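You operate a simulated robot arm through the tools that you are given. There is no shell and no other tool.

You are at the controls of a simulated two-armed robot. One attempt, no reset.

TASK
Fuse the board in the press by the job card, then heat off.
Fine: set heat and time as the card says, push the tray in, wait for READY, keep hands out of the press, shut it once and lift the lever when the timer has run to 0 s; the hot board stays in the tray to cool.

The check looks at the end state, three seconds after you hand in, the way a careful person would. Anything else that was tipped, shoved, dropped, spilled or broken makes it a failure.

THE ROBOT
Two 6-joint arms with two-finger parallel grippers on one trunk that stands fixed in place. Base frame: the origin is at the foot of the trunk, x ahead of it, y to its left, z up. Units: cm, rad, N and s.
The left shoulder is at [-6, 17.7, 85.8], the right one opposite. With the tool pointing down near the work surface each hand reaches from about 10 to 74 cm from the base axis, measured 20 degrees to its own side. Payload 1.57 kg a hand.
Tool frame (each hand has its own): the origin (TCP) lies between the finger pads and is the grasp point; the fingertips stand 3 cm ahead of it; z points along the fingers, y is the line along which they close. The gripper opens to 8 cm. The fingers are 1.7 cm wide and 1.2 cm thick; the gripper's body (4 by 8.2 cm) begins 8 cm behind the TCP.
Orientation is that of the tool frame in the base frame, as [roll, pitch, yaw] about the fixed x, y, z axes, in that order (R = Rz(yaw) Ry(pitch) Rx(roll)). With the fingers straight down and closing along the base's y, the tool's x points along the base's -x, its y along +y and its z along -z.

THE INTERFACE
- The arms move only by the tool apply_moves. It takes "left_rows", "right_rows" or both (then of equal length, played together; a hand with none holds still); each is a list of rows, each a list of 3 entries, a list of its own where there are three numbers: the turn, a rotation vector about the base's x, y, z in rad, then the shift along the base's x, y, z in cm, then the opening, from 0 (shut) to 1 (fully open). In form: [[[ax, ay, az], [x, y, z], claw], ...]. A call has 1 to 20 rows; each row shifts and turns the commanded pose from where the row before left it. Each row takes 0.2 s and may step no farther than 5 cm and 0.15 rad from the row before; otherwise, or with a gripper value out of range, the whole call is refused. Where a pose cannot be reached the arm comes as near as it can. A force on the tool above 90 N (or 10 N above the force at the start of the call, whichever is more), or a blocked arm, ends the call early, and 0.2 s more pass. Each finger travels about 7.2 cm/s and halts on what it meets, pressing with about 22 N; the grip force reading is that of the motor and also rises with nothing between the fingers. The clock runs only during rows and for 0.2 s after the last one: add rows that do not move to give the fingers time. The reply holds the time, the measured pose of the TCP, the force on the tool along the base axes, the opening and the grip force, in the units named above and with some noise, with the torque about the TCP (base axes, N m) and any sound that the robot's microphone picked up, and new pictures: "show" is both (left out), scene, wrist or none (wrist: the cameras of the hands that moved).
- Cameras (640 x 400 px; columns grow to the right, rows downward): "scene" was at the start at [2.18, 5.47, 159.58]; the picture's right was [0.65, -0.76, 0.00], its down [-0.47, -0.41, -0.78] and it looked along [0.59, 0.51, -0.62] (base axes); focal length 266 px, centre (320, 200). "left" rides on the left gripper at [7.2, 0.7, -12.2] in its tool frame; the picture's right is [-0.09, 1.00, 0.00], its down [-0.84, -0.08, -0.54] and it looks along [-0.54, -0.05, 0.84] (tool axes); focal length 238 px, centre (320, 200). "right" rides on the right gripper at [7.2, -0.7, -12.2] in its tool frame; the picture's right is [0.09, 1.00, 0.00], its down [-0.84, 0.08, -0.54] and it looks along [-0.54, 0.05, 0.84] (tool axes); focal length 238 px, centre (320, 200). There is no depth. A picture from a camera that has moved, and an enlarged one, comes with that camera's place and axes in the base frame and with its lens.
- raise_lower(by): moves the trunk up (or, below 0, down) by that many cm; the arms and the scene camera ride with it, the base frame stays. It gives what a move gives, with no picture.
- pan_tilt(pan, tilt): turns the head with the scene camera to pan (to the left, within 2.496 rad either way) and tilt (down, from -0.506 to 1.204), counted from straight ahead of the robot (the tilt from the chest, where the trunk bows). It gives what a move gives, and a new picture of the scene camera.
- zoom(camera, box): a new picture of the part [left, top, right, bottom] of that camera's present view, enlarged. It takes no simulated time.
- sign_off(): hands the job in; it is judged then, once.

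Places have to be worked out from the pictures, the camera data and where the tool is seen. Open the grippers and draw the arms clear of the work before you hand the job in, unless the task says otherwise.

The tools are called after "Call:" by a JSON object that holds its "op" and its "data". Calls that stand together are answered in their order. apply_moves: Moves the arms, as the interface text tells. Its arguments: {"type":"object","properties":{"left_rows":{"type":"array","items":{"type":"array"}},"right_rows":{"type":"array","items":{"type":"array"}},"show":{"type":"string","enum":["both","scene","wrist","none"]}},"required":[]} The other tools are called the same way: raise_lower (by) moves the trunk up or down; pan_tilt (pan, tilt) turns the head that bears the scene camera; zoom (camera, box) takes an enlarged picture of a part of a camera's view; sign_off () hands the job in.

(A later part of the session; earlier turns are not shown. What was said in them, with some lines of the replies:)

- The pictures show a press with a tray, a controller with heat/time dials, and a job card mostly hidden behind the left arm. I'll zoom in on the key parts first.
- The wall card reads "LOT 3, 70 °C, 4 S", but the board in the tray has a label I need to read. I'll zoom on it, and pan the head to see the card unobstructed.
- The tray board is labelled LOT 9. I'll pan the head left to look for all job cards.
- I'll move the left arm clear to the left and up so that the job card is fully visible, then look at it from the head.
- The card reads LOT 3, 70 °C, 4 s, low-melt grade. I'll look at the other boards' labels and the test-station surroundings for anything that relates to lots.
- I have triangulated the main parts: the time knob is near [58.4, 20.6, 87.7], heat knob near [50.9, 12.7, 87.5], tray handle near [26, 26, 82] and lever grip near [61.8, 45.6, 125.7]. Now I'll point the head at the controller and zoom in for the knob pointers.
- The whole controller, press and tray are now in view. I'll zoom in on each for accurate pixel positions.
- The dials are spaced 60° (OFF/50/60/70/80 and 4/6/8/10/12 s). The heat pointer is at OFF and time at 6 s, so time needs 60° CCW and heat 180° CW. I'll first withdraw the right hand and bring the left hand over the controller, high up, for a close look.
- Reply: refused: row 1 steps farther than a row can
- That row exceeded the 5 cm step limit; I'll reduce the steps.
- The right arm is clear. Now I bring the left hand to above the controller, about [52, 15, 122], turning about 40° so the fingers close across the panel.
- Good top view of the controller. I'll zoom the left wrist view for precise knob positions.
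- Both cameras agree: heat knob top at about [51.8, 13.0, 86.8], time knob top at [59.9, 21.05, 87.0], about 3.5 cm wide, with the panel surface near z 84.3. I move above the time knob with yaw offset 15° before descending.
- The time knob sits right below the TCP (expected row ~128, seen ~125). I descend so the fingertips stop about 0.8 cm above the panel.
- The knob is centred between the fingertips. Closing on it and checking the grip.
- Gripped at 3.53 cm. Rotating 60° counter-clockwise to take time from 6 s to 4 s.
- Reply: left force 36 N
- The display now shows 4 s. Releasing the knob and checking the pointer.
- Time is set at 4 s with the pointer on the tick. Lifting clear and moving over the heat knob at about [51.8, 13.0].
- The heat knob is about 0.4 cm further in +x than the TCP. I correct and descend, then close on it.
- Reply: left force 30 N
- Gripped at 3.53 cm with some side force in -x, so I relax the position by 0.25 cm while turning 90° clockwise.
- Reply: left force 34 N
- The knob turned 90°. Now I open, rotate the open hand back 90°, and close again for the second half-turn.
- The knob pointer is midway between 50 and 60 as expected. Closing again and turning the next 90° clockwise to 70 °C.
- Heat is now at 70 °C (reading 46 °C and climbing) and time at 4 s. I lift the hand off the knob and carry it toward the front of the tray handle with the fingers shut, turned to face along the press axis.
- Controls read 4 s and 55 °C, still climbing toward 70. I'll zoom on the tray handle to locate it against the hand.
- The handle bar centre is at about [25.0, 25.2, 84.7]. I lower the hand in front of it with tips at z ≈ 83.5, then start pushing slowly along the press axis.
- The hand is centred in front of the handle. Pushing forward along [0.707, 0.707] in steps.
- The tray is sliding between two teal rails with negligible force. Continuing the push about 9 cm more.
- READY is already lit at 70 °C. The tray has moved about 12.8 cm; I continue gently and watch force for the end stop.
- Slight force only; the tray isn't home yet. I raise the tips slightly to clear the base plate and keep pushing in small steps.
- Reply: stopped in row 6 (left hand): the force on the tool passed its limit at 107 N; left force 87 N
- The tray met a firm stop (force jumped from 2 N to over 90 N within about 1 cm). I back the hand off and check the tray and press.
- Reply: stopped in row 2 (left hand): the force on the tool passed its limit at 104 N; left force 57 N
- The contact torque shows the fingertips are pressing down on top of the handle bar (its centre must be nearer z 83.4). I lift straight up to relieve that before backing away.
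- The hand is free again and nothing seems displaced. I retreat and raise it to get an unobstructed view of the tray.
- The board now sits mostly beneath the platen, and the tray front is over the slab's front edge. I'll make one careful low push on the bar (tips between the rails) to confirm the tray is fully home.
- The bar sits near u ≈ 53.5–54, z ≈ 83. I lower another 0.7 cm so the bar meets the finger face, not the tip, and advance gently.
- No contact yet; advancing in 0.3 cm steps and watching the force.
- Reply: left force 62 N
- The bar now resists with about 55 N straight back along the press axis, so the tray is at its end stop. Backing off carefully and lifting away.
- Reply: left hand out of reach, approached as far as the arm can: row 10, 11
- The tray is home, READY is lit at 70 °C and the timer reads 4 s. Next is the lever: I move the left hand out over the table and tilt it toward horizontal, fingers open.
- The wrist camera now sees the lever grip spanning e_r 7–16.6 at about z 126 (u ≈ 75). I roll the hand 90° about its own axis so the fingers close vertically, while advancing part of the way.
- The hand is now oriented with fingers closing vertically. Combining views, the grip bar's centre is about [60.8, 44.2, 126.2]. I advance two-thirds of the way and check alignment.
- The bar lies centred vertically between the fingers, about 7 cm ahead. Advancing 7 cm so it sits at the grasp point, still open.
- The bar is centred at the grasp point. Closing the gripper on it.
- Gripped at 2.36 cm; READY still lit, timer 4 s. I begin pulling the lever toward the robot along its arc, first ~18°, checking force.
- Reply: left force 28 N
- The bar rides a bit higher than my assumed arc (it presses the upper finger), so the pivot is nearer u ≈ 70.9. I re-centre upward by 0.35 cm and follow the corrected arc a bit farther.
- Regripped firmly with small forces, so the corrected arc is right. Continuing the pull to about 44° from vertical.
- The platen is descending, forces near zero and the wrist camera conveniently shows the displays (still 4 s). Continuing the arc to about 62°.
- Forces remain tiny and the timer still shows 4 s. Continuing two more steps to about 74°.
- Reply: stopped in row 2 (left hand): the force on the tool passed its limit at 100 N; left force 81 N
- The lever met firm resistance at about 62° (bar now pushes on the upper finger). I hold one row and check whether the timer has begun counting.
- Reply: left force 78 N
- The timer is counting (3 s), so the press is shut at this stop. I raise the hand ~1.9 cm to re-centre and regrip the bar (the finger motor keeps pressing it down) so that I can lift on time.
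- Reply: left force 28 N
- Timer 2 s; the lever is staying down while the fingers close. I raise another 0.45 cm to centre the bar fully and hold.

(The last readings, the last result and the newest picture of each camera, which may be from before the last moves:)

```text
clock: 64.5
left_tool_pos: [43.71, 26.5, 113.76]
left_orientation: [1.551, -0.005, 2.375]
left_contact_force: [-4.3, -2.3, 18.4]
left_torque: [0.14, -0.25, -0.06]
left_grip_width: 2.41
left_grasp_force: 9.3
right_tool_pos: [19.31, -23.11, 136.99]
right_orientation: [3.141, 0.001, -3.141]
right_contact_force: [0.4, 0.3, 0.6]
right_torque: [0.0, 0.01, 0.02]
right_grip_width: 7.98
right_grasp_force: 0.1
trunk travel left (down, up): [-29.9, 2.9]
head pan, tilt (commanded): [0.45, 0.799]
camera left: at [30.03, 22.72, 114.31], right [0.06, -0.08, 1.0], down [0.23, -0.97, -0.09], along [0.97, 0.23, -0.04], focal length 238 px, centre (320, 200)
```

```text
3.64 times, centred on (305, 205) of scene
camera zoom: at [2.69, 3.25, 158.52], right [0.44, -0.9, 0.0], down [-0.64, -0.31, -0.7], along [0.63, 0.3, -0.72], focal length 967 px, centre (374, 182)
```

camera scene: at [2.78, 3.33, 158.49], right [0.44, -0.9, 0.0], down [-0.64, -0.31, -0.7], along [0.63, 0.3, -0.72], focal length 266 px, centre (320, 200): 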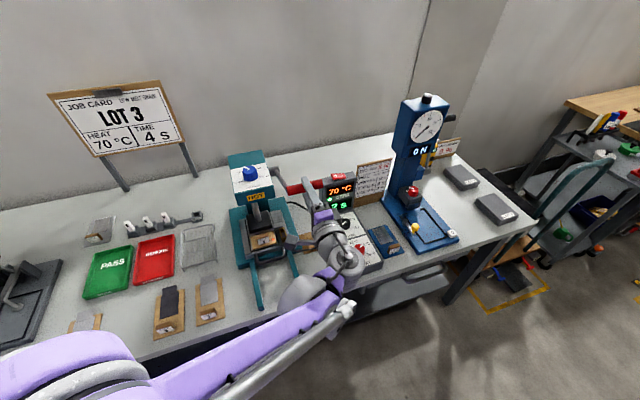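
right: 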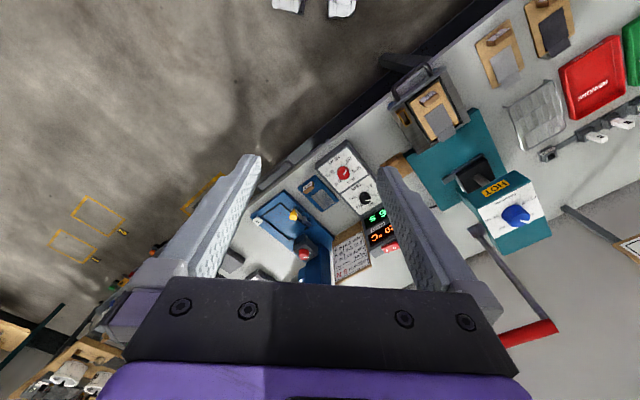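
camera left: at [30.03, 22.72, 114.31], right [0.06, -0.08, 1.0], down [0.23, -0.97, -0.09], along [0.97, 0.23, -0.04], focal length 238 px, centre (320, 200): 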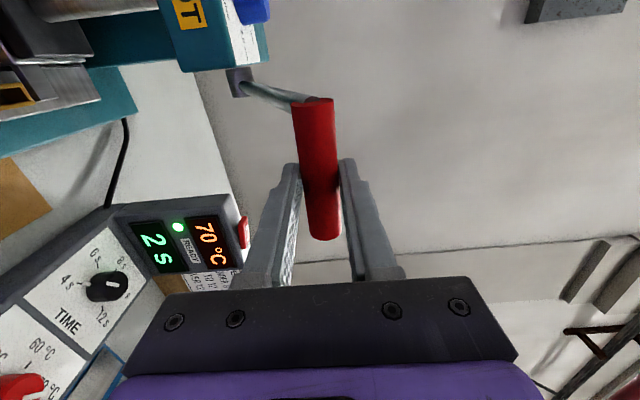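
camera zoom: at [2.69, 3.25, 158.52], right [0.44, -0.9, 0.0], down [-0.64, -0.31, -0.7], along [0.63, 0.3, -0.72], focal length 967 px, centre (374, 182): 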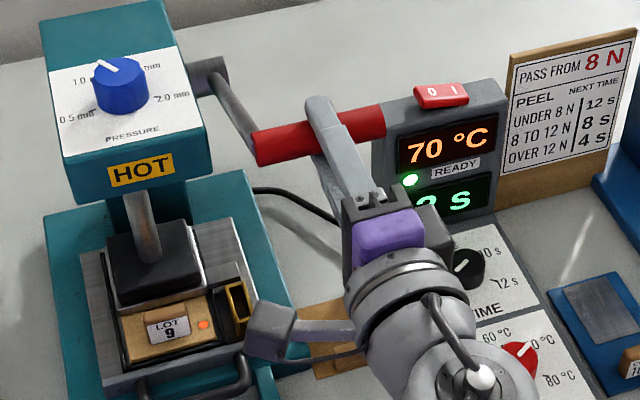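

Timer still 2 s at 64.5; the pattern implies it displays 0 at about 65.6 and truly ends about 66. The bar is regripped (2.41 cm). Holding 1 s.

Call:
{"op": "apply_moves", "data": {"left_rows": [[[0, 0, 0], [0, 0, 0], 0.1], [[0, 0, 0], [0, 0, 0], 0.1], [[0, 0, 0], [0, 0, 0], 0.1], [[0, 0, 0], [0, 0, 0], 0.1], [[0, 0, 0], [0, 0, 0], 0.1]], "show": "wrist"}}

Call:
{"op": "zoom", "data": {"camera": "scene", "box": [230, 150, 380, 260]}}

```text
clock: 65.7
left_tool_pos: [43.68, 26.44, 113.86]
left_orientation: [1.553, -0.002, 2.374]
left_contact_force: [-6.6, -4.0, 14.8]
left_torque: [0.04, -0.23, 0.07]
left_grip_width: 2.34
left_grasp_force: 36.0
right_tool_pos: [19.26, -23.15, 137.08]
right_orientation: [3.14, 0.002, -3.141]
right_contact_force: [-0.7, -0.4, -0.6]
right_torque: [0.03, 0.0, 0.0]
right_grip_width: 8.03
right_grasp_force: 0.1
trunk travel left (down, up): [-29.9, 2.9]
head pan, tilt (commanded): [0.45, 0.799]
camera left: at [30.03, 22.72, 114.32], right [0.06, -0.08, 1.0], down [0.23, -0.97, -0.09], along [0.97, 0.23, -0.04], focal length 238 px, centre (320, 200)
```

left: 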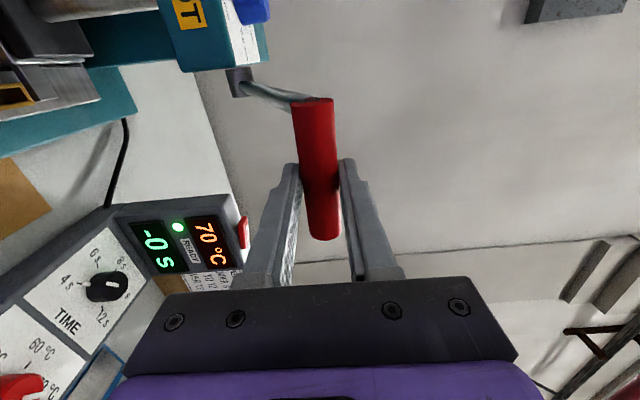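

```text
3.64 times, centred on (305, 205) of scene
camera zoom: at [2.68, 3.25, 158.53], right [0.44, -0.9, 0.0], down [-0.64, -0.31, -0.7], along [0.63, 0.3, -0.72], focal length 967 px, centre (374, 182)
```

zoom: 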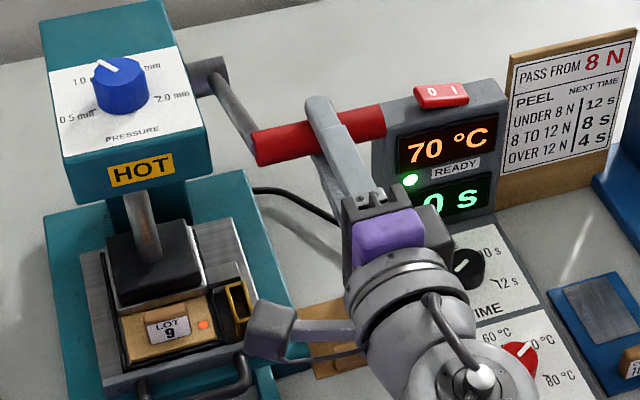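

The display has reached 0 (–0) s, so I lift the lever now, back along the same arc.

Call:
{"op": "apply_moves", "data": {"left_rows": [[[0, 0, 0], [0.9, 0.9, 2.1], 0.1], [[0, 0, 0], [1.05, 1.05, 1.96], 0.1], [[0, 0, 0], [1.18, 1.18, 1.8], 0.1], [[0, 0, 0], [1.31, 1.31, 1.61], 0.1], [[0, 0, 0], [1.42, 1.42, 1.41], 0.1], [[0, 0, 0], [1.52, 1.52, 1.19], 0.1], [[0, 0, 0], [1.6, 1.6, 0.96], 0.1], [[0, 0, 0], [1.66, 1.66, 0.71], 0.1]], "show": "both"}}

Call:
{"op": "zoom", "data": {"camera": "scene", "box": [200, 60, 380, 290]}}

```text
clock: 67.5
left_tool_pos: [54.39, 37.14, 125.69]
left_orientation: [1.555, -0.003, 2.378]
left_contact_force: [-6.6, -0.2, 18.0]
left_torque: [-0.22, -0.2, 0.49]
left_grip_width: 2.38
left_grasp_force: 35.7
right_tool_pos: [19.25, -23.28, 137.04]
right_orientation: [3.14, 0.001, -3.141]
right_contact_force: [-0.1, 1.1, 0.0]
right_torque: [-0.02, 0.04, 0.01]
right_grip_width: 8.02
right_grasp_force: 0.1
trunk travel left (down, up): [-29.9, 2.9]
head pan, tilt (commanded): [0.45, 0.799]
camera scene: at [2.61, 3.26, 158.54], right [0.44, -0.9, 0.0], down [-0.64, -0.31, -0.7], along [0.63, 0.3, -0.72], focal length 266 px, centre (320, 200)
camera left: at [40.68, 33.34, 126.21], right [0.06, -0.08, 1.0], down [0.23, -0.97, -0.09], along [0.97, 0.23, -0.04], focal length 238 px, centre (320, 200)
```

scene: 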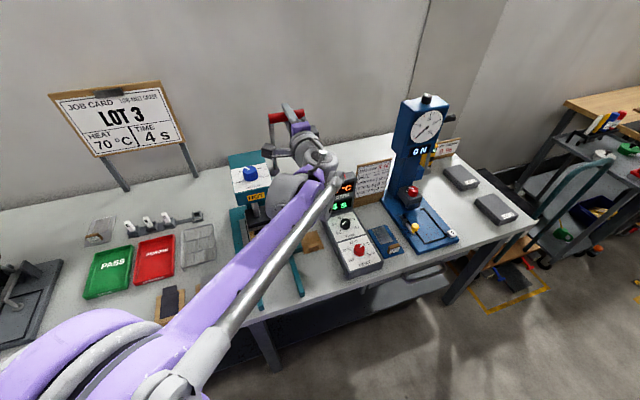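
left: 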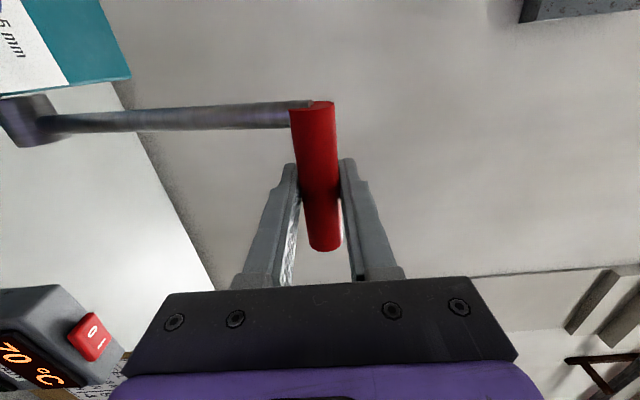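

```text
1.74 times, centred on (290, 175) of scene
camera zoom: at [2.61, 3.26, 158.54], right [0.44, -0.9, 0.0], down [-0.64, -0.31, -0.7], along [0.63, 0.3, -0.72], focal length 463 px, centre (372, 244)
```

zoom: 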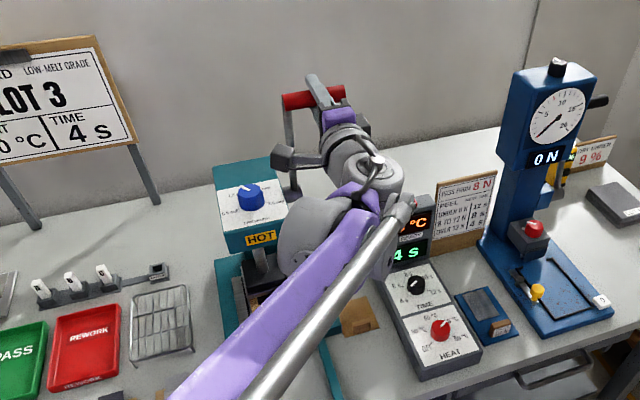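

The press is open and the timer reset to 4 s. Finishing the lever's return to its original upright position.

Call:
{"op": "apply_moves", "data": {"left_rows": [[[0, 0, 0], [1.8, 1.8, 0.6], 0.1], [[0, 0, 0], [1.8, 1.8, 0.25], 0.1], [[0, 0, 0], [1.7, 1.7, 0.0], 0.1], [[0, 0, 0], [1.2, 1.2, -0.15], 0.1], [[0, 0, 0], [0.2, 0.2, -0.05], 0.1]], "show": "both"}}

Call:
{"op": "zoom", "data": {"camera": "scene", "box": [200, 60, 380, 290]}}

```text
clock: 68.7
left_tool_pos: [61.02, 43.84, 126.17]
left_orientation: [1.555, -0.004, 2.376]
left_contact_force: [1.6, 2.8, 21.2]
left_torque: [-0.12, 0.01, 0.11]
left_grip_width: 2.77
left_grasp_force: 11.5
right_tool_pos: [19.24, -23.24, 136.93]
right_orientation: [-3.141, 0.002, -3.141]
right_contact_force: [0.4, -0.3, 0.7]
right_torque: [0.03, 0.01, 0.01]
right_grip_width: 8.02
right_grasp_force: 0.0
trunk travel left (down, up): [-29.9, 2.9]
head pan, tilt (commanded): [0.45, 0.799]
camera scene: at [2.72, 3.27, 158.53], right [0.44, -0.9, 0.0], down [-0.64, -0.31, -0.7], along [0.63, 0.3, -0.72], focal length 266 px, centre (320, 200)
camera left: at [47.35, 40.03, 126.69], right [0.06, -0.08, 1.0], down [0.23, -0.97, -0.09], along [0.97, 0.23, -0.04], focal length 238 px, centre (320, 200)
```

scene: 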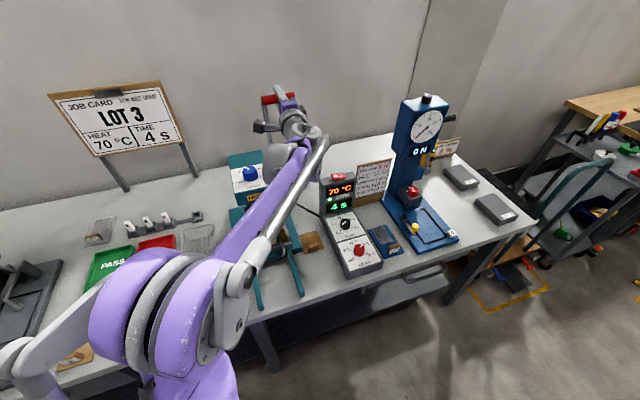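
left: 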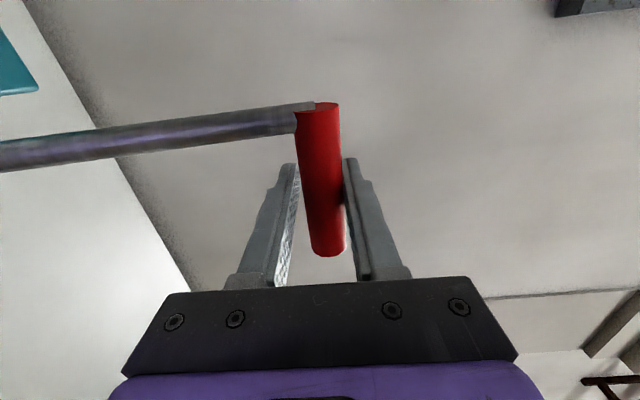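

```text
1.74 times, centred on (290, 175) of scene
camera zoom: at [2.72, 3.27, 158.53], right [0.44, -0.9, 0.0], down [-0.64, -0.31, -0.7], along [0.63, 0.3, -0.72], focal length 463 px, centre (372, 244)
```

zoom: 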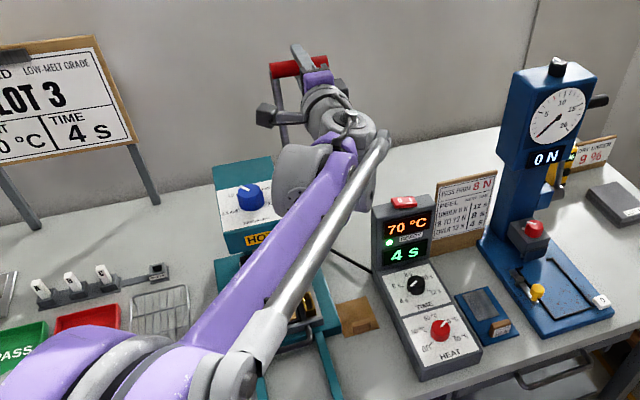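

The lever is back at its start position. I open the gripper and withdraw straight back from the bar.

Call:
{"op": "apply_moves", "data": {"left_rows": [[[0, 0, 0], [0, 0, 0.2], 0.4], [[0, 0, 0], [0, 0, 0], 0.8], [[0, 0, 0], [0, 0, 0], 1], [[0, 0, 0], [0, 0, 0], 1]], "show": "wrist"}}

```text
clock: 69.7
left_tool_pos: [61.18, 43.91, 126.24]
left_orientation: [1.555, -0.003, 2.376]
left_contact_force: [0.0, -0.1, 0.5]
left_torque: [0.01, -0.03, 0.01]
left_grip_width: 7.99
left_grasp_force: 0.1
right_tool_pos: [19.46, -23.1, 136.94]
right_orientation: [-3.141, 0.0, 3.141]
right_contact_force: [0.1, -0.4, -0.2]
right_torque: [0.01, -0.02, 0.01]
right_grip_width: 7.97
right_grasp_force: 0.1
trunk travel left (down, up): [-29.9, 2.9]
head pan, tilt (commanded): [0.45, 0.799]
camera left: at [47.48, 40.1, 126.81], right [0.06, -0.08, 1.0], down [0.23, -0.97, -0.09], along [0.97, 0.23, -0.04], focal length 238 px, centre (320, 200)
```

left: 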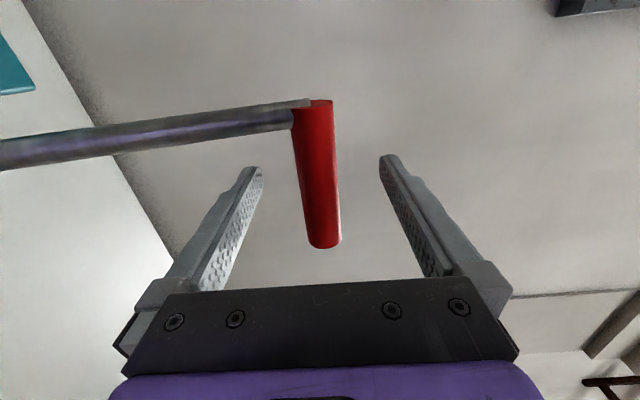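

The lever stays up on its own. Withdrawing the hand and un-rolling the wrist well away from the press.

Call:
{"op": "apply_moves", "data": {"left_rows": [[[0, 0, 0], [-2.8, -2.9, 0], 1], [[0, 0, 0], [-3.1, -3.2, 0], 1], [[0, 0, 0], [-3.1, -3.2, 0], 1], [[0, 0, 0], [-3.1, -3.2, 0], 1], [[-0.101, -0.101, 0], [-0.9, -0.55, 0], 1], [[-0.101, -0.101, 0], [-0.9, -0.55, 0], 1], [[-0.101, -0.101, 0], [-0.9, -0.55, 0], 1], [[-0.101, -0.101, 0], [-0.9, -0.55, 0], 1], [[-0.101, -0.101, 0], [-0.9, -0.55, 0], 1], [[-0.101, -0.101, 0], [-0.9, -0.55, 0], 1], [[-0.101, -0.101, 0], [-0.9, -0.55, 0], 1], [[-0.101, -0.101, 0], [-0.9, -0.55, 0], 1], [[-0.101, -0.101, 0], [-0.9, -0.55, 0], 1], [[-0.101, -0.101, 0], [-0.9, -0.55, 0], 1], [[-0.101, -0.101, 0], [-0.9, -0.55, 0], 1]], "show": "both"}}

Call:
{"op": "zoom", "data": {"camera": "scene", "box": [200, 60, 380, 290]}}

```text
clock: 72.8
left_tool_pos: [39.14, 25.37, 126.07]
left_orientation: [3.102, 1.552, -2.378]
left_contact_force: [-0.1, -0.1, 0.6]
left_torque: [-0.02, -0.01, 0.05]
left_grip_width: 7.97
left_grasp_force: 0.1
right_tool_pos: [19.4, -23.07, 136.91]
right_orientation: [-3.141, 0.0, 3.141]
right_contact_force: [0.0, 0.1, 0.2]
right_torque: [-0.03, 0.01, 0.02]
right_grip_width: 8.01
right_grasp_force: 0.0
trunk travel left (down, up): [-29.9, 2.9]
head pan, tilt (commanded): [0.45, 0.799]
camera scene: at [2.89, 3.39, 158.52], right [0.44, -0.9, 0.0], down [-0.65, -0.31, -0.7], along [0.63, 0.3, -0.72], focal length 266 px, centre (320, 200)
camera left: at [30.05, 16.97, 119.29], right [-0.71, 0.69, 0.09], down [-0.31, -0.43, 0.85], along [0.63, 0.58, 0.52], focal length 238 px, centre (320, 200)
```

scene: 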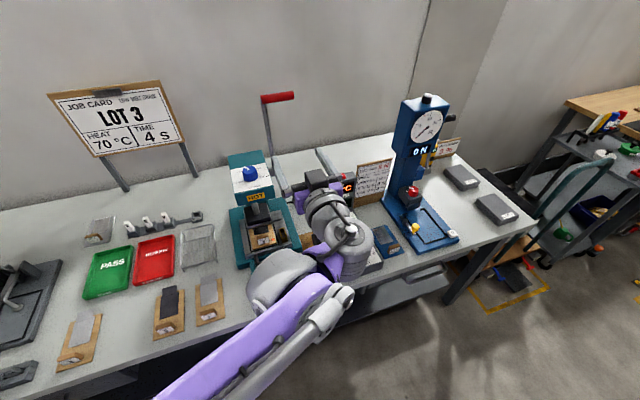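
left: 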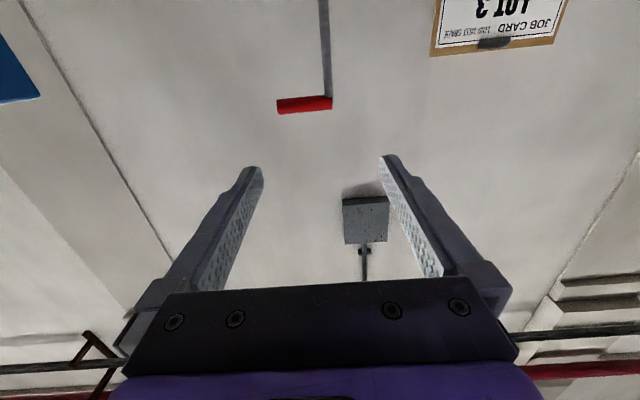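

```text
1.74 times, centred on (290, 175) of scene
camera zoom: at [2.89, 3.39, 158.52], right [0.44, -0.9, 0.0], down [-0.65, -0.31, -0.7], along [0.63, 0.3, -0.72], focal length 463 px, centre (372, 244)
```

zoom: 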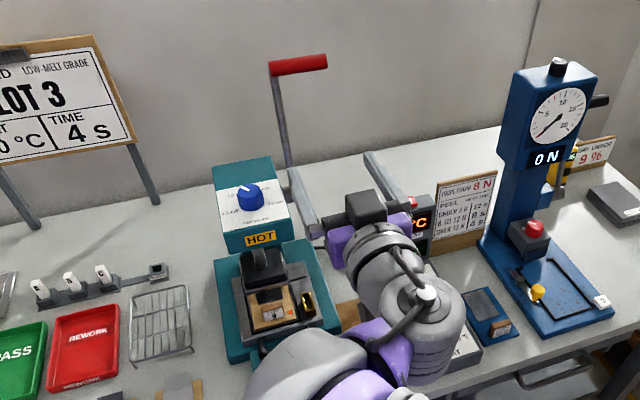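

Lever upright, platen raised. Now tilting the hand back to pointing down while moving over toward the heat knob, still high.

Call:
{"op": "apply_moves", "data": {"left_rows": [[[-0.101, 0.101, 0], [0.8, -0.8, 0], 1], [[-0.101, 0.101, 0], [0.8, -0.8, 0], 1], [[-0.101, 0.101, 0], [0.8, -0.8, 0], 1], [[-0.101, 0.101, 0], [0.8, -0.8, 0], 1], [[-0.101, 0.101, 0], [0.8, -0.8, 0], 1], [[-0.101, 0.101, 0], [0.8, -0.8, 0], 1], [[-0.101, 0.101, 0], [0.8, -0.8, 0], 1], [[-0.101, 0.101, 0], [0.8, -0.8, 0], 1], [[-0.101, 0.101, 0], [0.8, -0.8, 0], 1], [[-0.101, 0.101, 0], [0.8, -0.8, 0], 1], [[-0.101, 0.101, 0], [0.8, -0.8, 0], 1], [[0, 0, 0], [1.2, -1.1, -4], 0.9], [[0, 0, 0], [1.2, -1.1, -4], 0.9], [[0, 0, 0], [1.2, -1.1, -4], 0.9], [[0, 0, 0], [0, 0, 0], 0.9]], "show": "both"}}

Call:
{"op": "zoom", "data": {"camera": "left", "box": [240, 60, 400, 180]}}

```text
clock: 76.0
left_tool_pos: [51.48, 13.07, 114.28]
left_orientation: [3.126, -0.02, -2.36]
left_contact_force: [-0.5, 0.2, 0.5]
left_torque: [0.01, -0.01, -0.02]
left_grip_width: 7.23
left_grasp_force: 0.1
right_tool_pos: [19.34, -23.04, 136.92]
right_orientation: [3.141, -0.001, -3.141]
right_contact_force: [0.5, 0.3, 0.0]
right_torque: [0.01, -0.04, -0.01]
right_grip_width: 7.99
right_grasp_force: 0.1
trunk travel left (down, up): [-29.9, 2.9]
head pan, tilt (commanded): [0.45, 0.799]
camera scene: at [2.86, 3.39, 158.52], right [0.44, -0.9, 0.0], down [-0.65, -0.31, -0.7], along [0.63, 0.3, -0.72], focal length 266 px, centre (320, 200)
camera left: at [46.21, 8.65, 126.67], right [-0.64, 0.77, 0.01], down [0.66, 0.54, 0.52], along [0.4, 0.34, -0.85], focal length 238 px, centre (320, 200)
```

scene: 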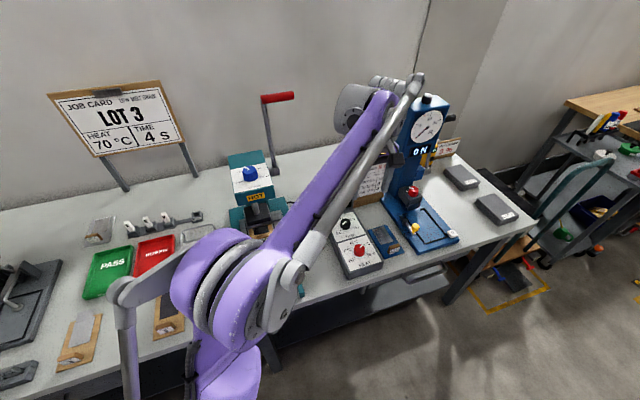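
left: 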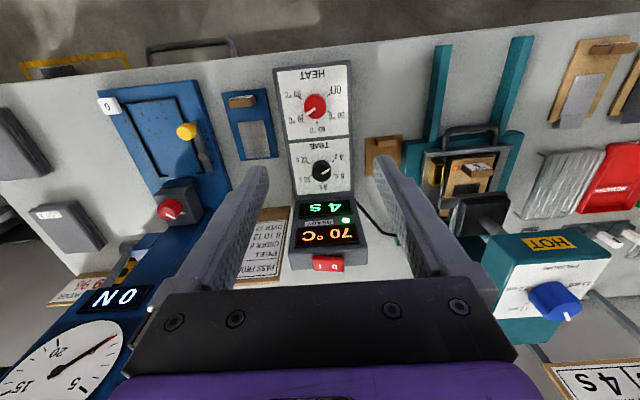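

```text
3.33 times, centred on (320, 120) of left
camera zoom: at [46.21, 8.65, 126.67], right [-0.64, 0.77, 0.01], down [0.66, 0.54, 0.52], along [0.4, 0.34, -0.85], focal length 794 px, centre (320, 467)
```

zoom: 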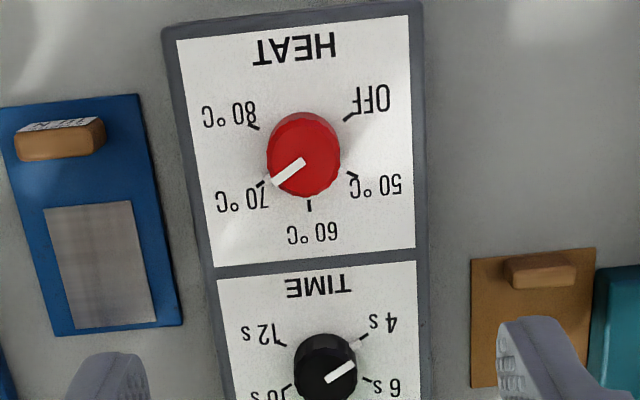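

The pointer is at 70 °C as set. I correct a small tilt, rotate to yaw offset 0 for a CCW turn, and descend to about 8 cm above the knob.

Call:
{"op": "apply_moves", "data": {"left_rows": [[[0.003, -0.025, -0.1], [0.1, 0.05, -3], 0.9], [[0, 0, -0.128], [0.1, 0.0, -3], 0.9], [[0, 0, -0.128], [0.1, 0.0, -3], 0.9], [[0, 0, -0.128], [0, 0, -3], 0.9], [[0, 0, -0.128], [0, 0, -3], 0.9], [[0, 0, -0.128], [0, 0, -3], 0.9], [[0, 0, 0], [0, 0, 0], 0.9]], "show": "wrist"}}

Call:
{"op": "zoom", "data": {"camera": "left", "box": [240, 80, 400, 200]}}

```text
clock: 77.7
left_tool_pos: [51.92, 13.26, 96.16]
left_orientation: [-3.141, 0.0, -3.101]
left_contact_force: [-0.2, 0.6, -0.5]
left_torque: [-0.01, 0.04, -0.02]
left_grip_width: 7.2
left_grasp_force: 0.1
right_tool_pos: [19.42, -23.07, 137.04]
right_orientation: [3.14, 0.001, 3.141]
right_contact_force: [0.6, -0.1, -0.1]
right_torque: [-0.03, 0.02, -0.02]
right_grip_width: 8.02
right_grasp_force: 0.1
trunk travel left (down, up): [-29.9, 2.9]
head pan, tilt (commanded): [0.45, 0.799]
camera left: at [44.73, 13.78, 108.48], right [0.05, 1.0, 0.0], down [0.84, -0.04, 0.54], along [0.54, -0.03, -0.84], focal length 238 px, centre (320, 200)
```

left: 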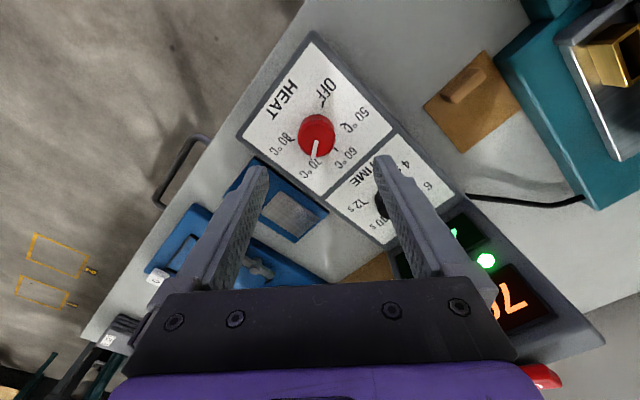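

```text
3.33 times, centred on (320, 140) of left
camera zoom: at [44.73, 13.78, 108.48], right [0.05, 1.0, 0.0], down [0.84, -0.04, 0.54], along [0.54, -0.03, -0.84], focal length 794 px, centre (320, 400)
```

zoom: 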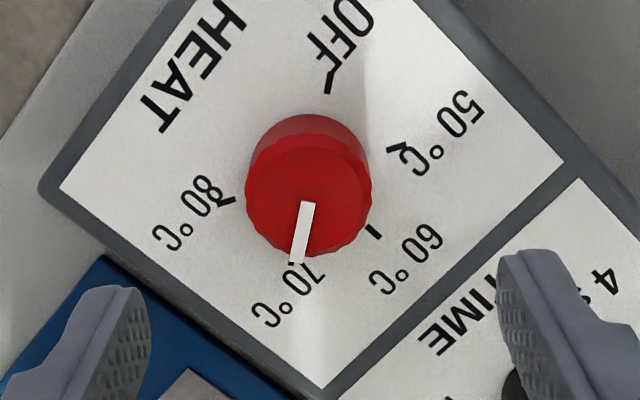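

The knob is about 0.28 cm to -y of the TCP. Correcting, descending, closing, and turning 90° counter-clockwise.

Call:
{"op": "apply_moves", "data": {"left_rows": [[[0, 0, 0], [-0.1, -0.27, -2.5], 0.9], [[0, 0, 0], [0, 0, -2.5], 0.9], [[0, 0, 0], [0, 0, -1.7], 0.9], [[0, 0, 0], [0, 0, -1.2], 0.9], [[0, 0, 0], [0, 0, 0], 0.5], [[0, 0, 0], [0, 0, 0], 0.2], [[0, 0, 0], [0, 0, 0], 0.2], [[0, 0, 0], [0, 0, 0], 0.2]], "show": "wrist"}}

```text
clock: 79.5
left_tool_pos: [51.76, 13.03, 88.28]
left_orientation: [3.139, 0.0, -3.099]
left_contact_force: [-2.0, 2.3, -4.1]
left_torque: [0.09, -0.26, 0.02]
left_grip_width: 3.55
left_grasp_force: 42.6
right_tool_pos: [19.42, -23.03, 136.97]
right_orientation: [3.141, 0.0, 3.14]
right_contact_force: [-0.2, 0.5, 0.0]
right_torque: [0.04, -0.01, 0.03]
right_grip_width: 7.98
right_grasp_force: 0.0
trunk travel left (down, up): [-29.9, 2.9]
head pan, tilt (commanded): [0.45, 0.799]
camera left: at [44.54, 13.44, 100.63], right [0.05, 1.0, 0.0], down [0.84, -0.04, 0.54], along [0.54, -0.03, -0.84], focal length 238 px, centre (320, 200)
```

left: 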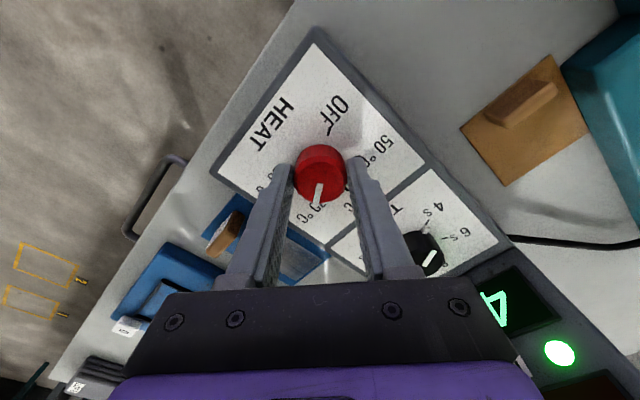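

Well centred with little side force. Turning 90° CCW, then opening, rotating the open hand back, and closing again.

Call:
{"op": "apply_moves", "data": {"left_rows": [[[0, 0, 0.143], [0, 0, 0], 0.2], [[0, 0, 0.143], [0, 0, 0], 0.2], [[0, 0, 0.143], [0, 0, 0], 0.2], [[0, 0, 0.143], [0, 0, 0], 0.2], [[0, 0, 0.143], [0, 0, 0], 0.2], [[0, 0, 0.143], [0, 0, 0], 0.2], [[0, 0, 0.143], [0, 0, 0], 0.2], [[0, 0, 0.143], [0, 0, 0], 0.2], [[0, 0, 0.143], [0, 0, 0], 0.2], [[0, 0, 0.143], [0, 0, 0], 0.2], [[0, 0, 0.143], [0, 0, 0], 0.2], [[0, 0, 0], [0, 0, 0], 0.2], [[0, 0, 0], [0, 0, 0], 0.6], [[0, 0, 0], [0, 0, 0], 0.9], [[0, 0, 0], [0, 0, 0], 0.9]], "show": "wrist"}}

Call:
{"op": "apply_moves", "data": {"left_rows": [[[0, 0, -0.143], [0, 0, 0], 0.9], [[0, 0, -0.143], [0, 0, 0], 0.9], [[0, 0, -0.143], [0, 0, 0], 0.9], [[0, 0, -0.143], [0, 0, 0], 0.9], [[0, 0, -0.143], [0, 0, 0], 0.9], [[0, 0, -0.143], [0, 0, 0], 0.9], [[0, 0, -0.143], [0, 0, 0], 0.9], [[0, 0, -0.143], [0, 0, 0], 0.9], [[0, 0, -0.143], [0, 0, 0], 0.9], [[0, 0, -0.143], [0, 0, 0], 0.9], [[0, 0, -0.143], [0, 0, 0], 0.9], [[0, 0, 0], [0, 0, 0], 0.5], [[0, 0, 0], [0, 0, 0], 0.2], [[0, 0, 0], [0, 0, 0], 0.2], [[0, 0, 0], [0, 0, 0], 0.2]], "show": "wrist"}}

```text
clock: 82.7
left_tool_pos: [51.74, 13.11, 88.27]
left_orientation: [3.139, 0.001, -1.527]
left_contact_force: [-0.6, 0.2, 0.8]
left_torque: [0.01, 0.0, 0.05]
left_grip_width: 7.2
left_grasp_force: 0.0
right_tool_pos: [19.44, -23.02, 136.84]
right_orientation: [3.141, 0.0, 3.141]
right_contact_force: [-0.6, 0.2, 1.0]
right_torque: [0.04, 0.0, 0.03]
right_grip_width: 8.01
right_grasp_force: 0.0
trunk travel left (down, up): [-29.9, 2.9]
head pan, tilt (commanded): [0.45, 0.799]
camera left: at [51.41, 5.93, 100.63], right [-1.0, 0.05, 0.0], down [0.04, 0.84, 0.54], along [0.02, 0.54, -0.84], focal length 238 px, centre (320, 200)
```

left: 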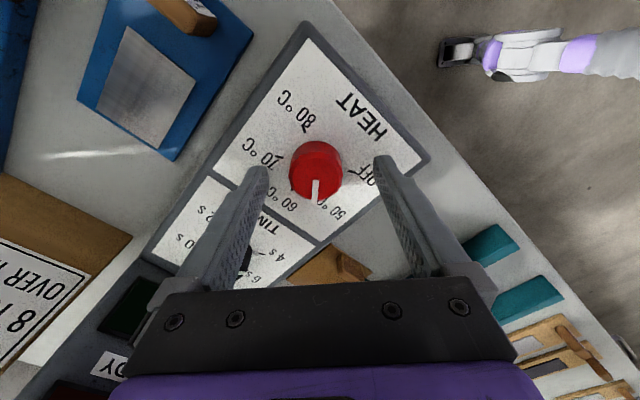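

```text
clock: 85.8
left_tool_pos: [51.82, 13.07, 88.3]
left_orientation: [3.141, -0.001, -3.099]
left_contact_force: [-0.1, 0.5, -0.1]
left_torque: [-0.39, -0.06, -0.02]
left_grip_width: 3.54
left_grasp_force: 42.9
right_tool_pos: [19.48, -23.04, 137.1]
right_orientation: [3.142, -0.001, -3.14]
right_contact_force: [-0.1, 0.2, 0.0]
right_torque: [-0.02, 0.03, 0.04]
right_grip_width: 8.03
right_grasp_force: 0.0
trunk travel left (down, up): [-29.9, 2.9]
head pan, tilt (commanded): [0.45, 0.799]
camera left: at [44.57, 13.46, 100.6], right [0.05, 1.0, 0.0], down [0.84, -0.04, 0.54], along [0.54, -0.03, -0.84], focal length 238 px, centre (320, 200)
```

left: 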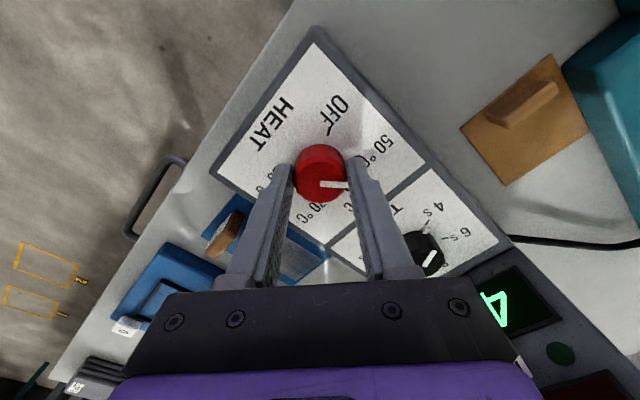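

Pointer midway between 50 and 60, gripped again. Turning the remaining 90° CCW to OFF and releasing.

Call:
{"op": "apply_moves", "data": {"left_rows": [[[0, 0, 0.145], [0, 0, 0], 0.2], [[0, 0, 0.145], [0, 0, 0], 0.2], [[0, 0, 0.145], [0, 0, 0], 0.2], [[0, 0, 0.145], [0, 0, 0], 0.2], [[0, 0, 0.145], [0, 0, 0], 0.2], [[0, 0, 0.145], [0, 0, 0], 0.2], [[0, 0, 0.145], [0, 0, 0], 0.2], [[0, 0, 0.145], [0, 0, 0], 0.2], [[0, 0, 0.145], [0, 0, 0], 0.2], [[0, 0, 0.145], [0, 0, 0], 0.2], [[0, 0, 0.14], [0, 0, 0], 0.2], [[0, 0, 0], [0, 0, 0], 0.2], [[0, 0, 0], [0, 0, 0], 0.6], [[0, 0, 0], [0, 0, 0], 0.9], [[0, 0, 0], [0, 0, 0], 0.9]], "show": "both"}}

Call:
{"op": "zoom", "data": {"camera": "left", "box": [220, 80, 420, 220]}}

Call:
{"op": "zoom", "data": {"camera": "scene", "box": [300, 160, 400, 290]}}

```text
clock: 89.0
left_tool_pos: [51.7, 13.05, 88.3]
left_orientation: [3.14, -0.001, -1.509]
left_contact_force: [0.1, -0.3, 0.7]
left_torque: [0.01, 0.0, -0.02]
left_grip_width: 7.22
left_grasp_force: 0.1
right_tool_pos: [19.48, -23.08, 136.97]
right_orientation: [-3.141, 0.001, 3.141]
right_contact_force: [0.1, 0.5, -0.2]
right_torque: [-0.03, 0.0, 0.0]
right_grip_width: 8.0
right_grasp_force: 0.1
trunk travel left (down, up): [-29.9, 2.9]
head pan, tilt (commanded): [0.45, 0.799]
camera scene: at [2.87, 3.4, 158.51], right [0.44, -0.9, 0.0], down [-0.65, -0.31, -0.7], along [0.63, 0.3, -0.72], focal length 266 px, centre (320, 200)
camera left: at [51.53, 5.89, 100.62], right [-1.0, 0.03, 0.0], down [0.03, 0.84, 0.54], along [0.01, 0.54, -0.84], focal length 238 px, centre (320, 200)
```

scene: 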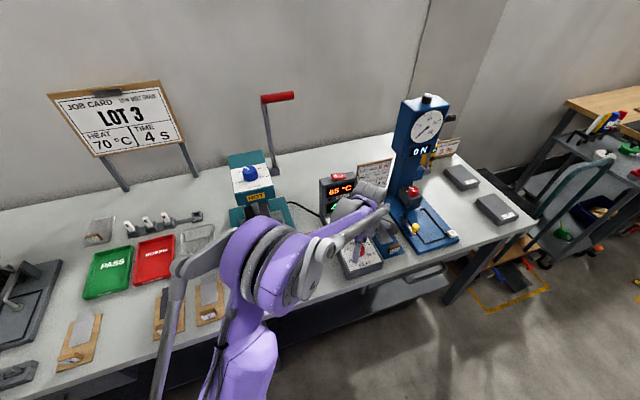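
left: 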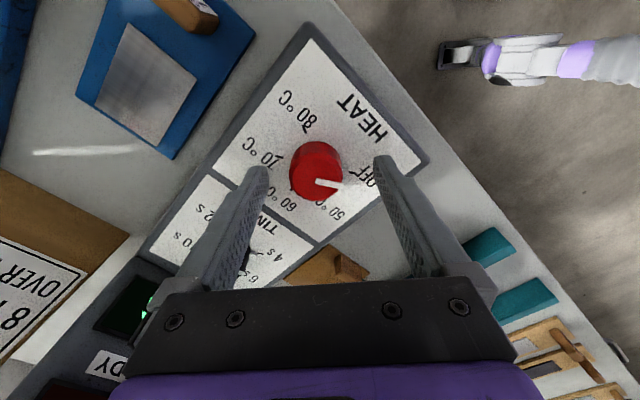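

```text
2.86 times, centred on (320, 150) of left
camera zoom: at [51.53, 5.89, 100.62], right [-1.0, 0.03, 0.0], down [0.03, 0.84, 0.54], along [0.01, 0.54, -0.84], focal length 681 px, centre (320, 343)
```

zoom: 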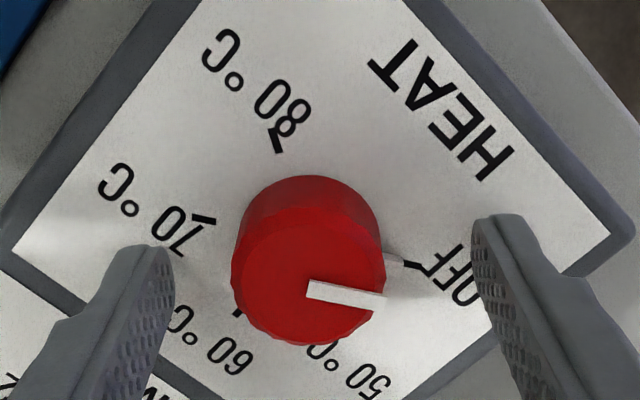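

```text
3.08 times, centred on (350, 225) of scene
camera zoom: at [2.87, 3.4, 158.51], right [0.44, -0.9, 0.0], down [-0.65, -0.31, -0.7], along [0.63, 0.3, -0.72], focal length 818 px, centre (228, 123)
```

zoom: 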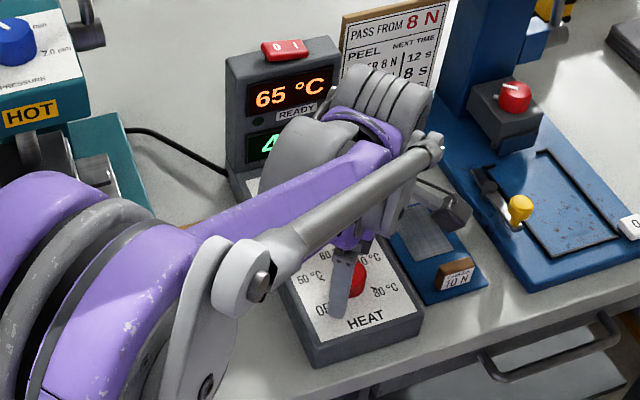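

The knob is on OFF and the temperature is falling (65 °C). I lift straight up and retract the left arm clear of the bench.

Call:
{"op": "apply_moves", "data": {"left_rows": [[[0, 0, 0], [0, 0, 3], 0.9], [[0, 0, 0], [0, 0, 4], 0.9], [[0, 0, 0], [0, 0, 4], 0.9], [[0, 0, 0], [0, 0, 4.5], 0.9], [[0, 0, -0.12], [-1, 0.5, 4.5], 1], [[0, 0, -0.12], [-2, 1, 4], 1], [[0, 0, -0.12], [-3, 1.5, 3.5], 1], [[0, 0, -0.12], [-3, 1.8, 3], 1], [[0, 0, -0.12], [-3, 1.8, 3], 1], [[0, 0, -0.12], [-3, 1.8, 3], 1], [[0, 0, -0.12], [-3, 2.5, 3], 1], [[0, 0, -0.12], [-3, 2.5, 2.5], 1], [[0, 0, -0.12], [-3, 3, 2], 1], [[0, 0, -0.12], [-3, 3, 2], 1], [[0, 0, -0.12], [-3, 3, 1.5], 1], [[0, 0, -0.12], [-2, 3, 0], 1], [[0, 0, 0], [-3, 3, 0], 1], [[0, 0, 0], [-3, 3, 0], 1], [[0, 0, 0], [-3, 3, 0], 1], [[0, 0, 0], [0, 0, 0], 1]], "show": "both"}}

Call:
{"op": "zoom", "data": {"camera": "scene", "box": [200, 80, 400, 300]}}

```text
clock: 93.2
left_tool_pos: [10.63, 47.52, 135.86]
left_orientation: [3.14, 0.003, -2.95]
left_contact_force: [0.6, -0.5, 0.0]
left_torque: [0.01, -0.02, 0.01]
left_grip_width: 7.99
left_grasp_force: 0.1
right_tool_pos: [19.47, -23.06, 136.93]
right_orientation: [3.141, -0.001, -3.14]
right_contact_force: [-0.4, 0.1, -1.0]
right_torque: [-0.01, -0.02, -0.03]
right_grip_width: 8.01
right_grasp_force: 0.1
trunk travel left (down, up): [-29.9, 2.9]
head pan, tilt (commanded): [0.45, 0.799]
camera scene: at [2.95, 3.3, 158.52], right [0.44, -0.9, 0.0], down [-0.65, -0.31, -0.7], along [0.63, 0.3, -0.72], focal length 266 px, centre (320, 200)
camera left: at [3.46, 46.84, 148.18], right [-0.1, 1.0, 0.0], down [0.84, 0.08, 0.54], along [0.54, 0.06, -0.84], focal length 238 px, centre (320, 200)
```

scene: 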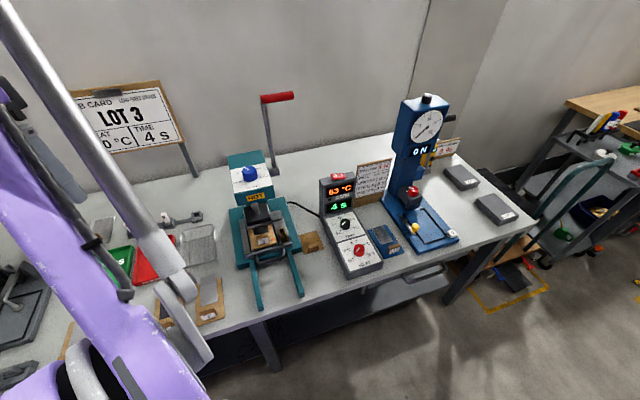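
left: 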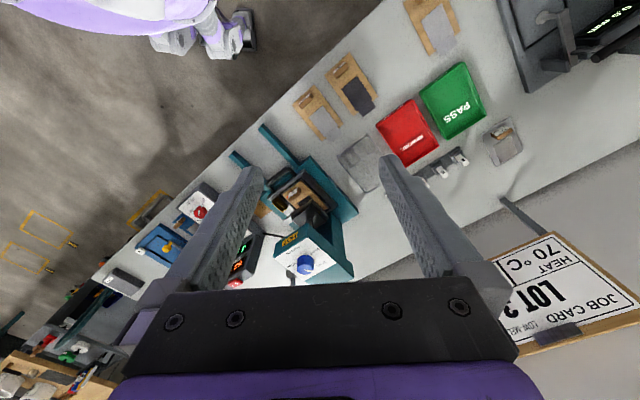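

```text
1.82 times, centred on (300, 190) of scene
camera zoom: at [2.95, 3.3, 158.52], right [0.44, -0.9, 0.0], down [-0.65, -0.31, -0.7], along [0.63, 0.3, -0.72], focal length 484 px, centre (356, 218)
```

zoom: 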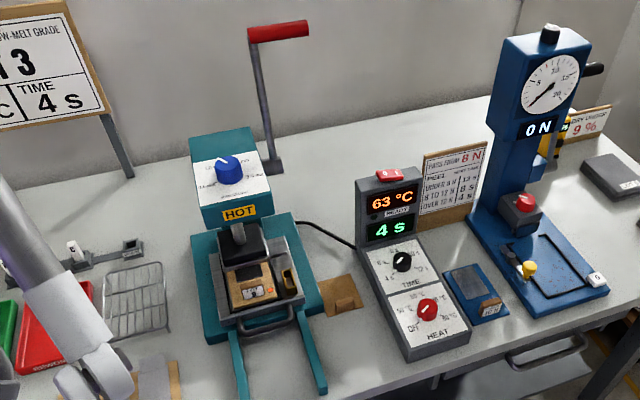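

Both arms are clear. A last check of the tray board, knob and neighbouring items before handing in.

Call:
{"op": "zoom", "data": {"camera": "scene", "box": [225, 175, 315, 265]}}

Call:
{"op": "zoom", "data": {"camera": "left", "box": [220, 0, 560, 260]}}

Call:
{"op": "zoom", "data": {"camera": "scene", "box": [312, 165, 392, 285]}}

```text
4.44 times, centred on (270, 220) of scene
camera zoom: at [2.95, 3.3, 158.52], right [0.44, -0.9, 0.0], down [-0.65, -0.31, -0.7], along [0.63, 0.3, -0.72], focal length 1182 px, centre (542, 111)
```

zoom: 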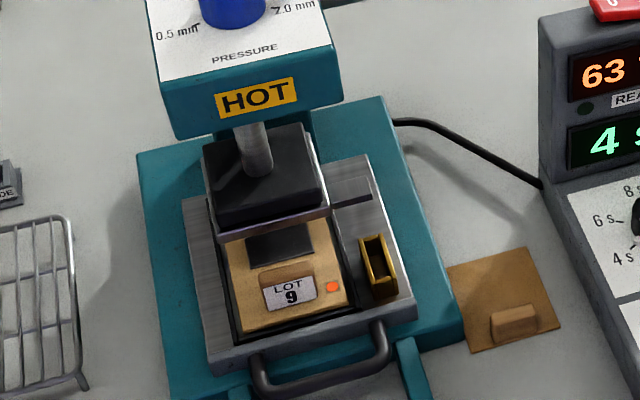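

```text
1.54 times, centred on (390, 130) of left
camera zoom: at [3.46, 46.84, 148.18], right [-0.1, 1.0, 0.0], down [0.84, 0.08, 0.54], along [0.54, 0.06, -0.84], focal length 367 px, centre (212, 308)
```

zoom: 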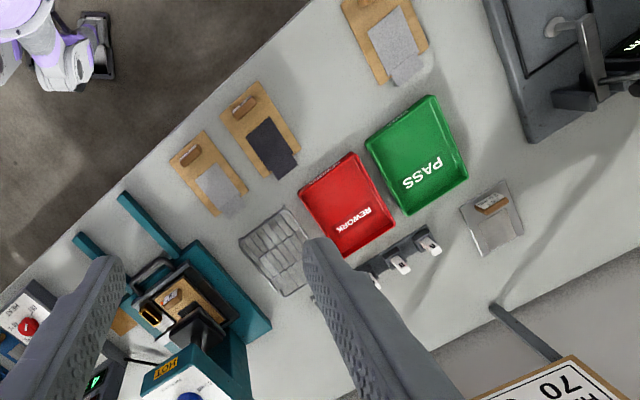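

```text
3.33 times, centred on (352, 225) of scene
camera zoom: at [2.95, 3.3, 158.52], right [0.44, -0.9, 0.0], down [-0.65, -0.31, -0.7], along [0.63, 0.3, -0.72], focal length 887 px, centre (213, 117)
```

zoom: 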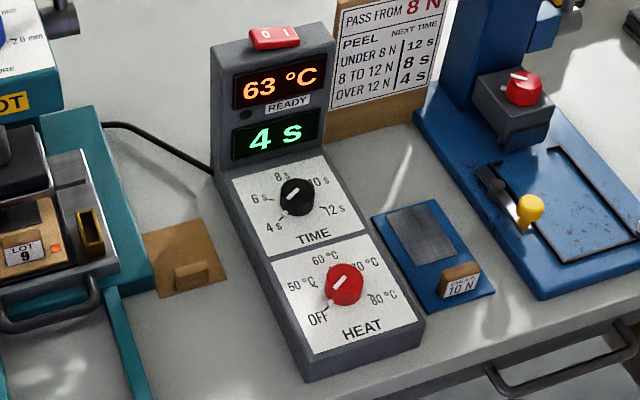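

The board in the tray is fused and still there to cool. The lever is up, heat is at OFF with the temperature falling, the neighbouring items are undisturbed, and both hands are open and clear. Handing in.

Call:
{"op": "sign_off", "data": {}}

```text
The job is handed in.
```

I fused the LOT 9 board that was in the press at the job card's settings (70 °C, 4 s), then turned the heat off and handed the job in. I haven't seen the check result.

- **Lot mismatch:** the job card is headed LOT 3, but the board in the press tray is labelled LOT 9. The task named the board in the press, so I left it there; a LOT 3 board is still on the bench.
- **Pressing:** I pushed the tray in to its stop and waited for READY. I pulled the lever down once and lifted it when the display reached 0 s. The fabric on the board has turned dark, like the other dark board on the bench.
- **Push on the tray:** my first push slipped onto the tray handle and hit the force limit at 107 N. I backed off and pushed again from lower down. I saw no shift in the press or tray afterwards.
- **End state:** the heat knob is at OFF, and the display read 63 °C and falling when I last looked. The lever is up, the hot board is still in the tray, and both grippers are open and clear. Nothing else on the bench looked moved.
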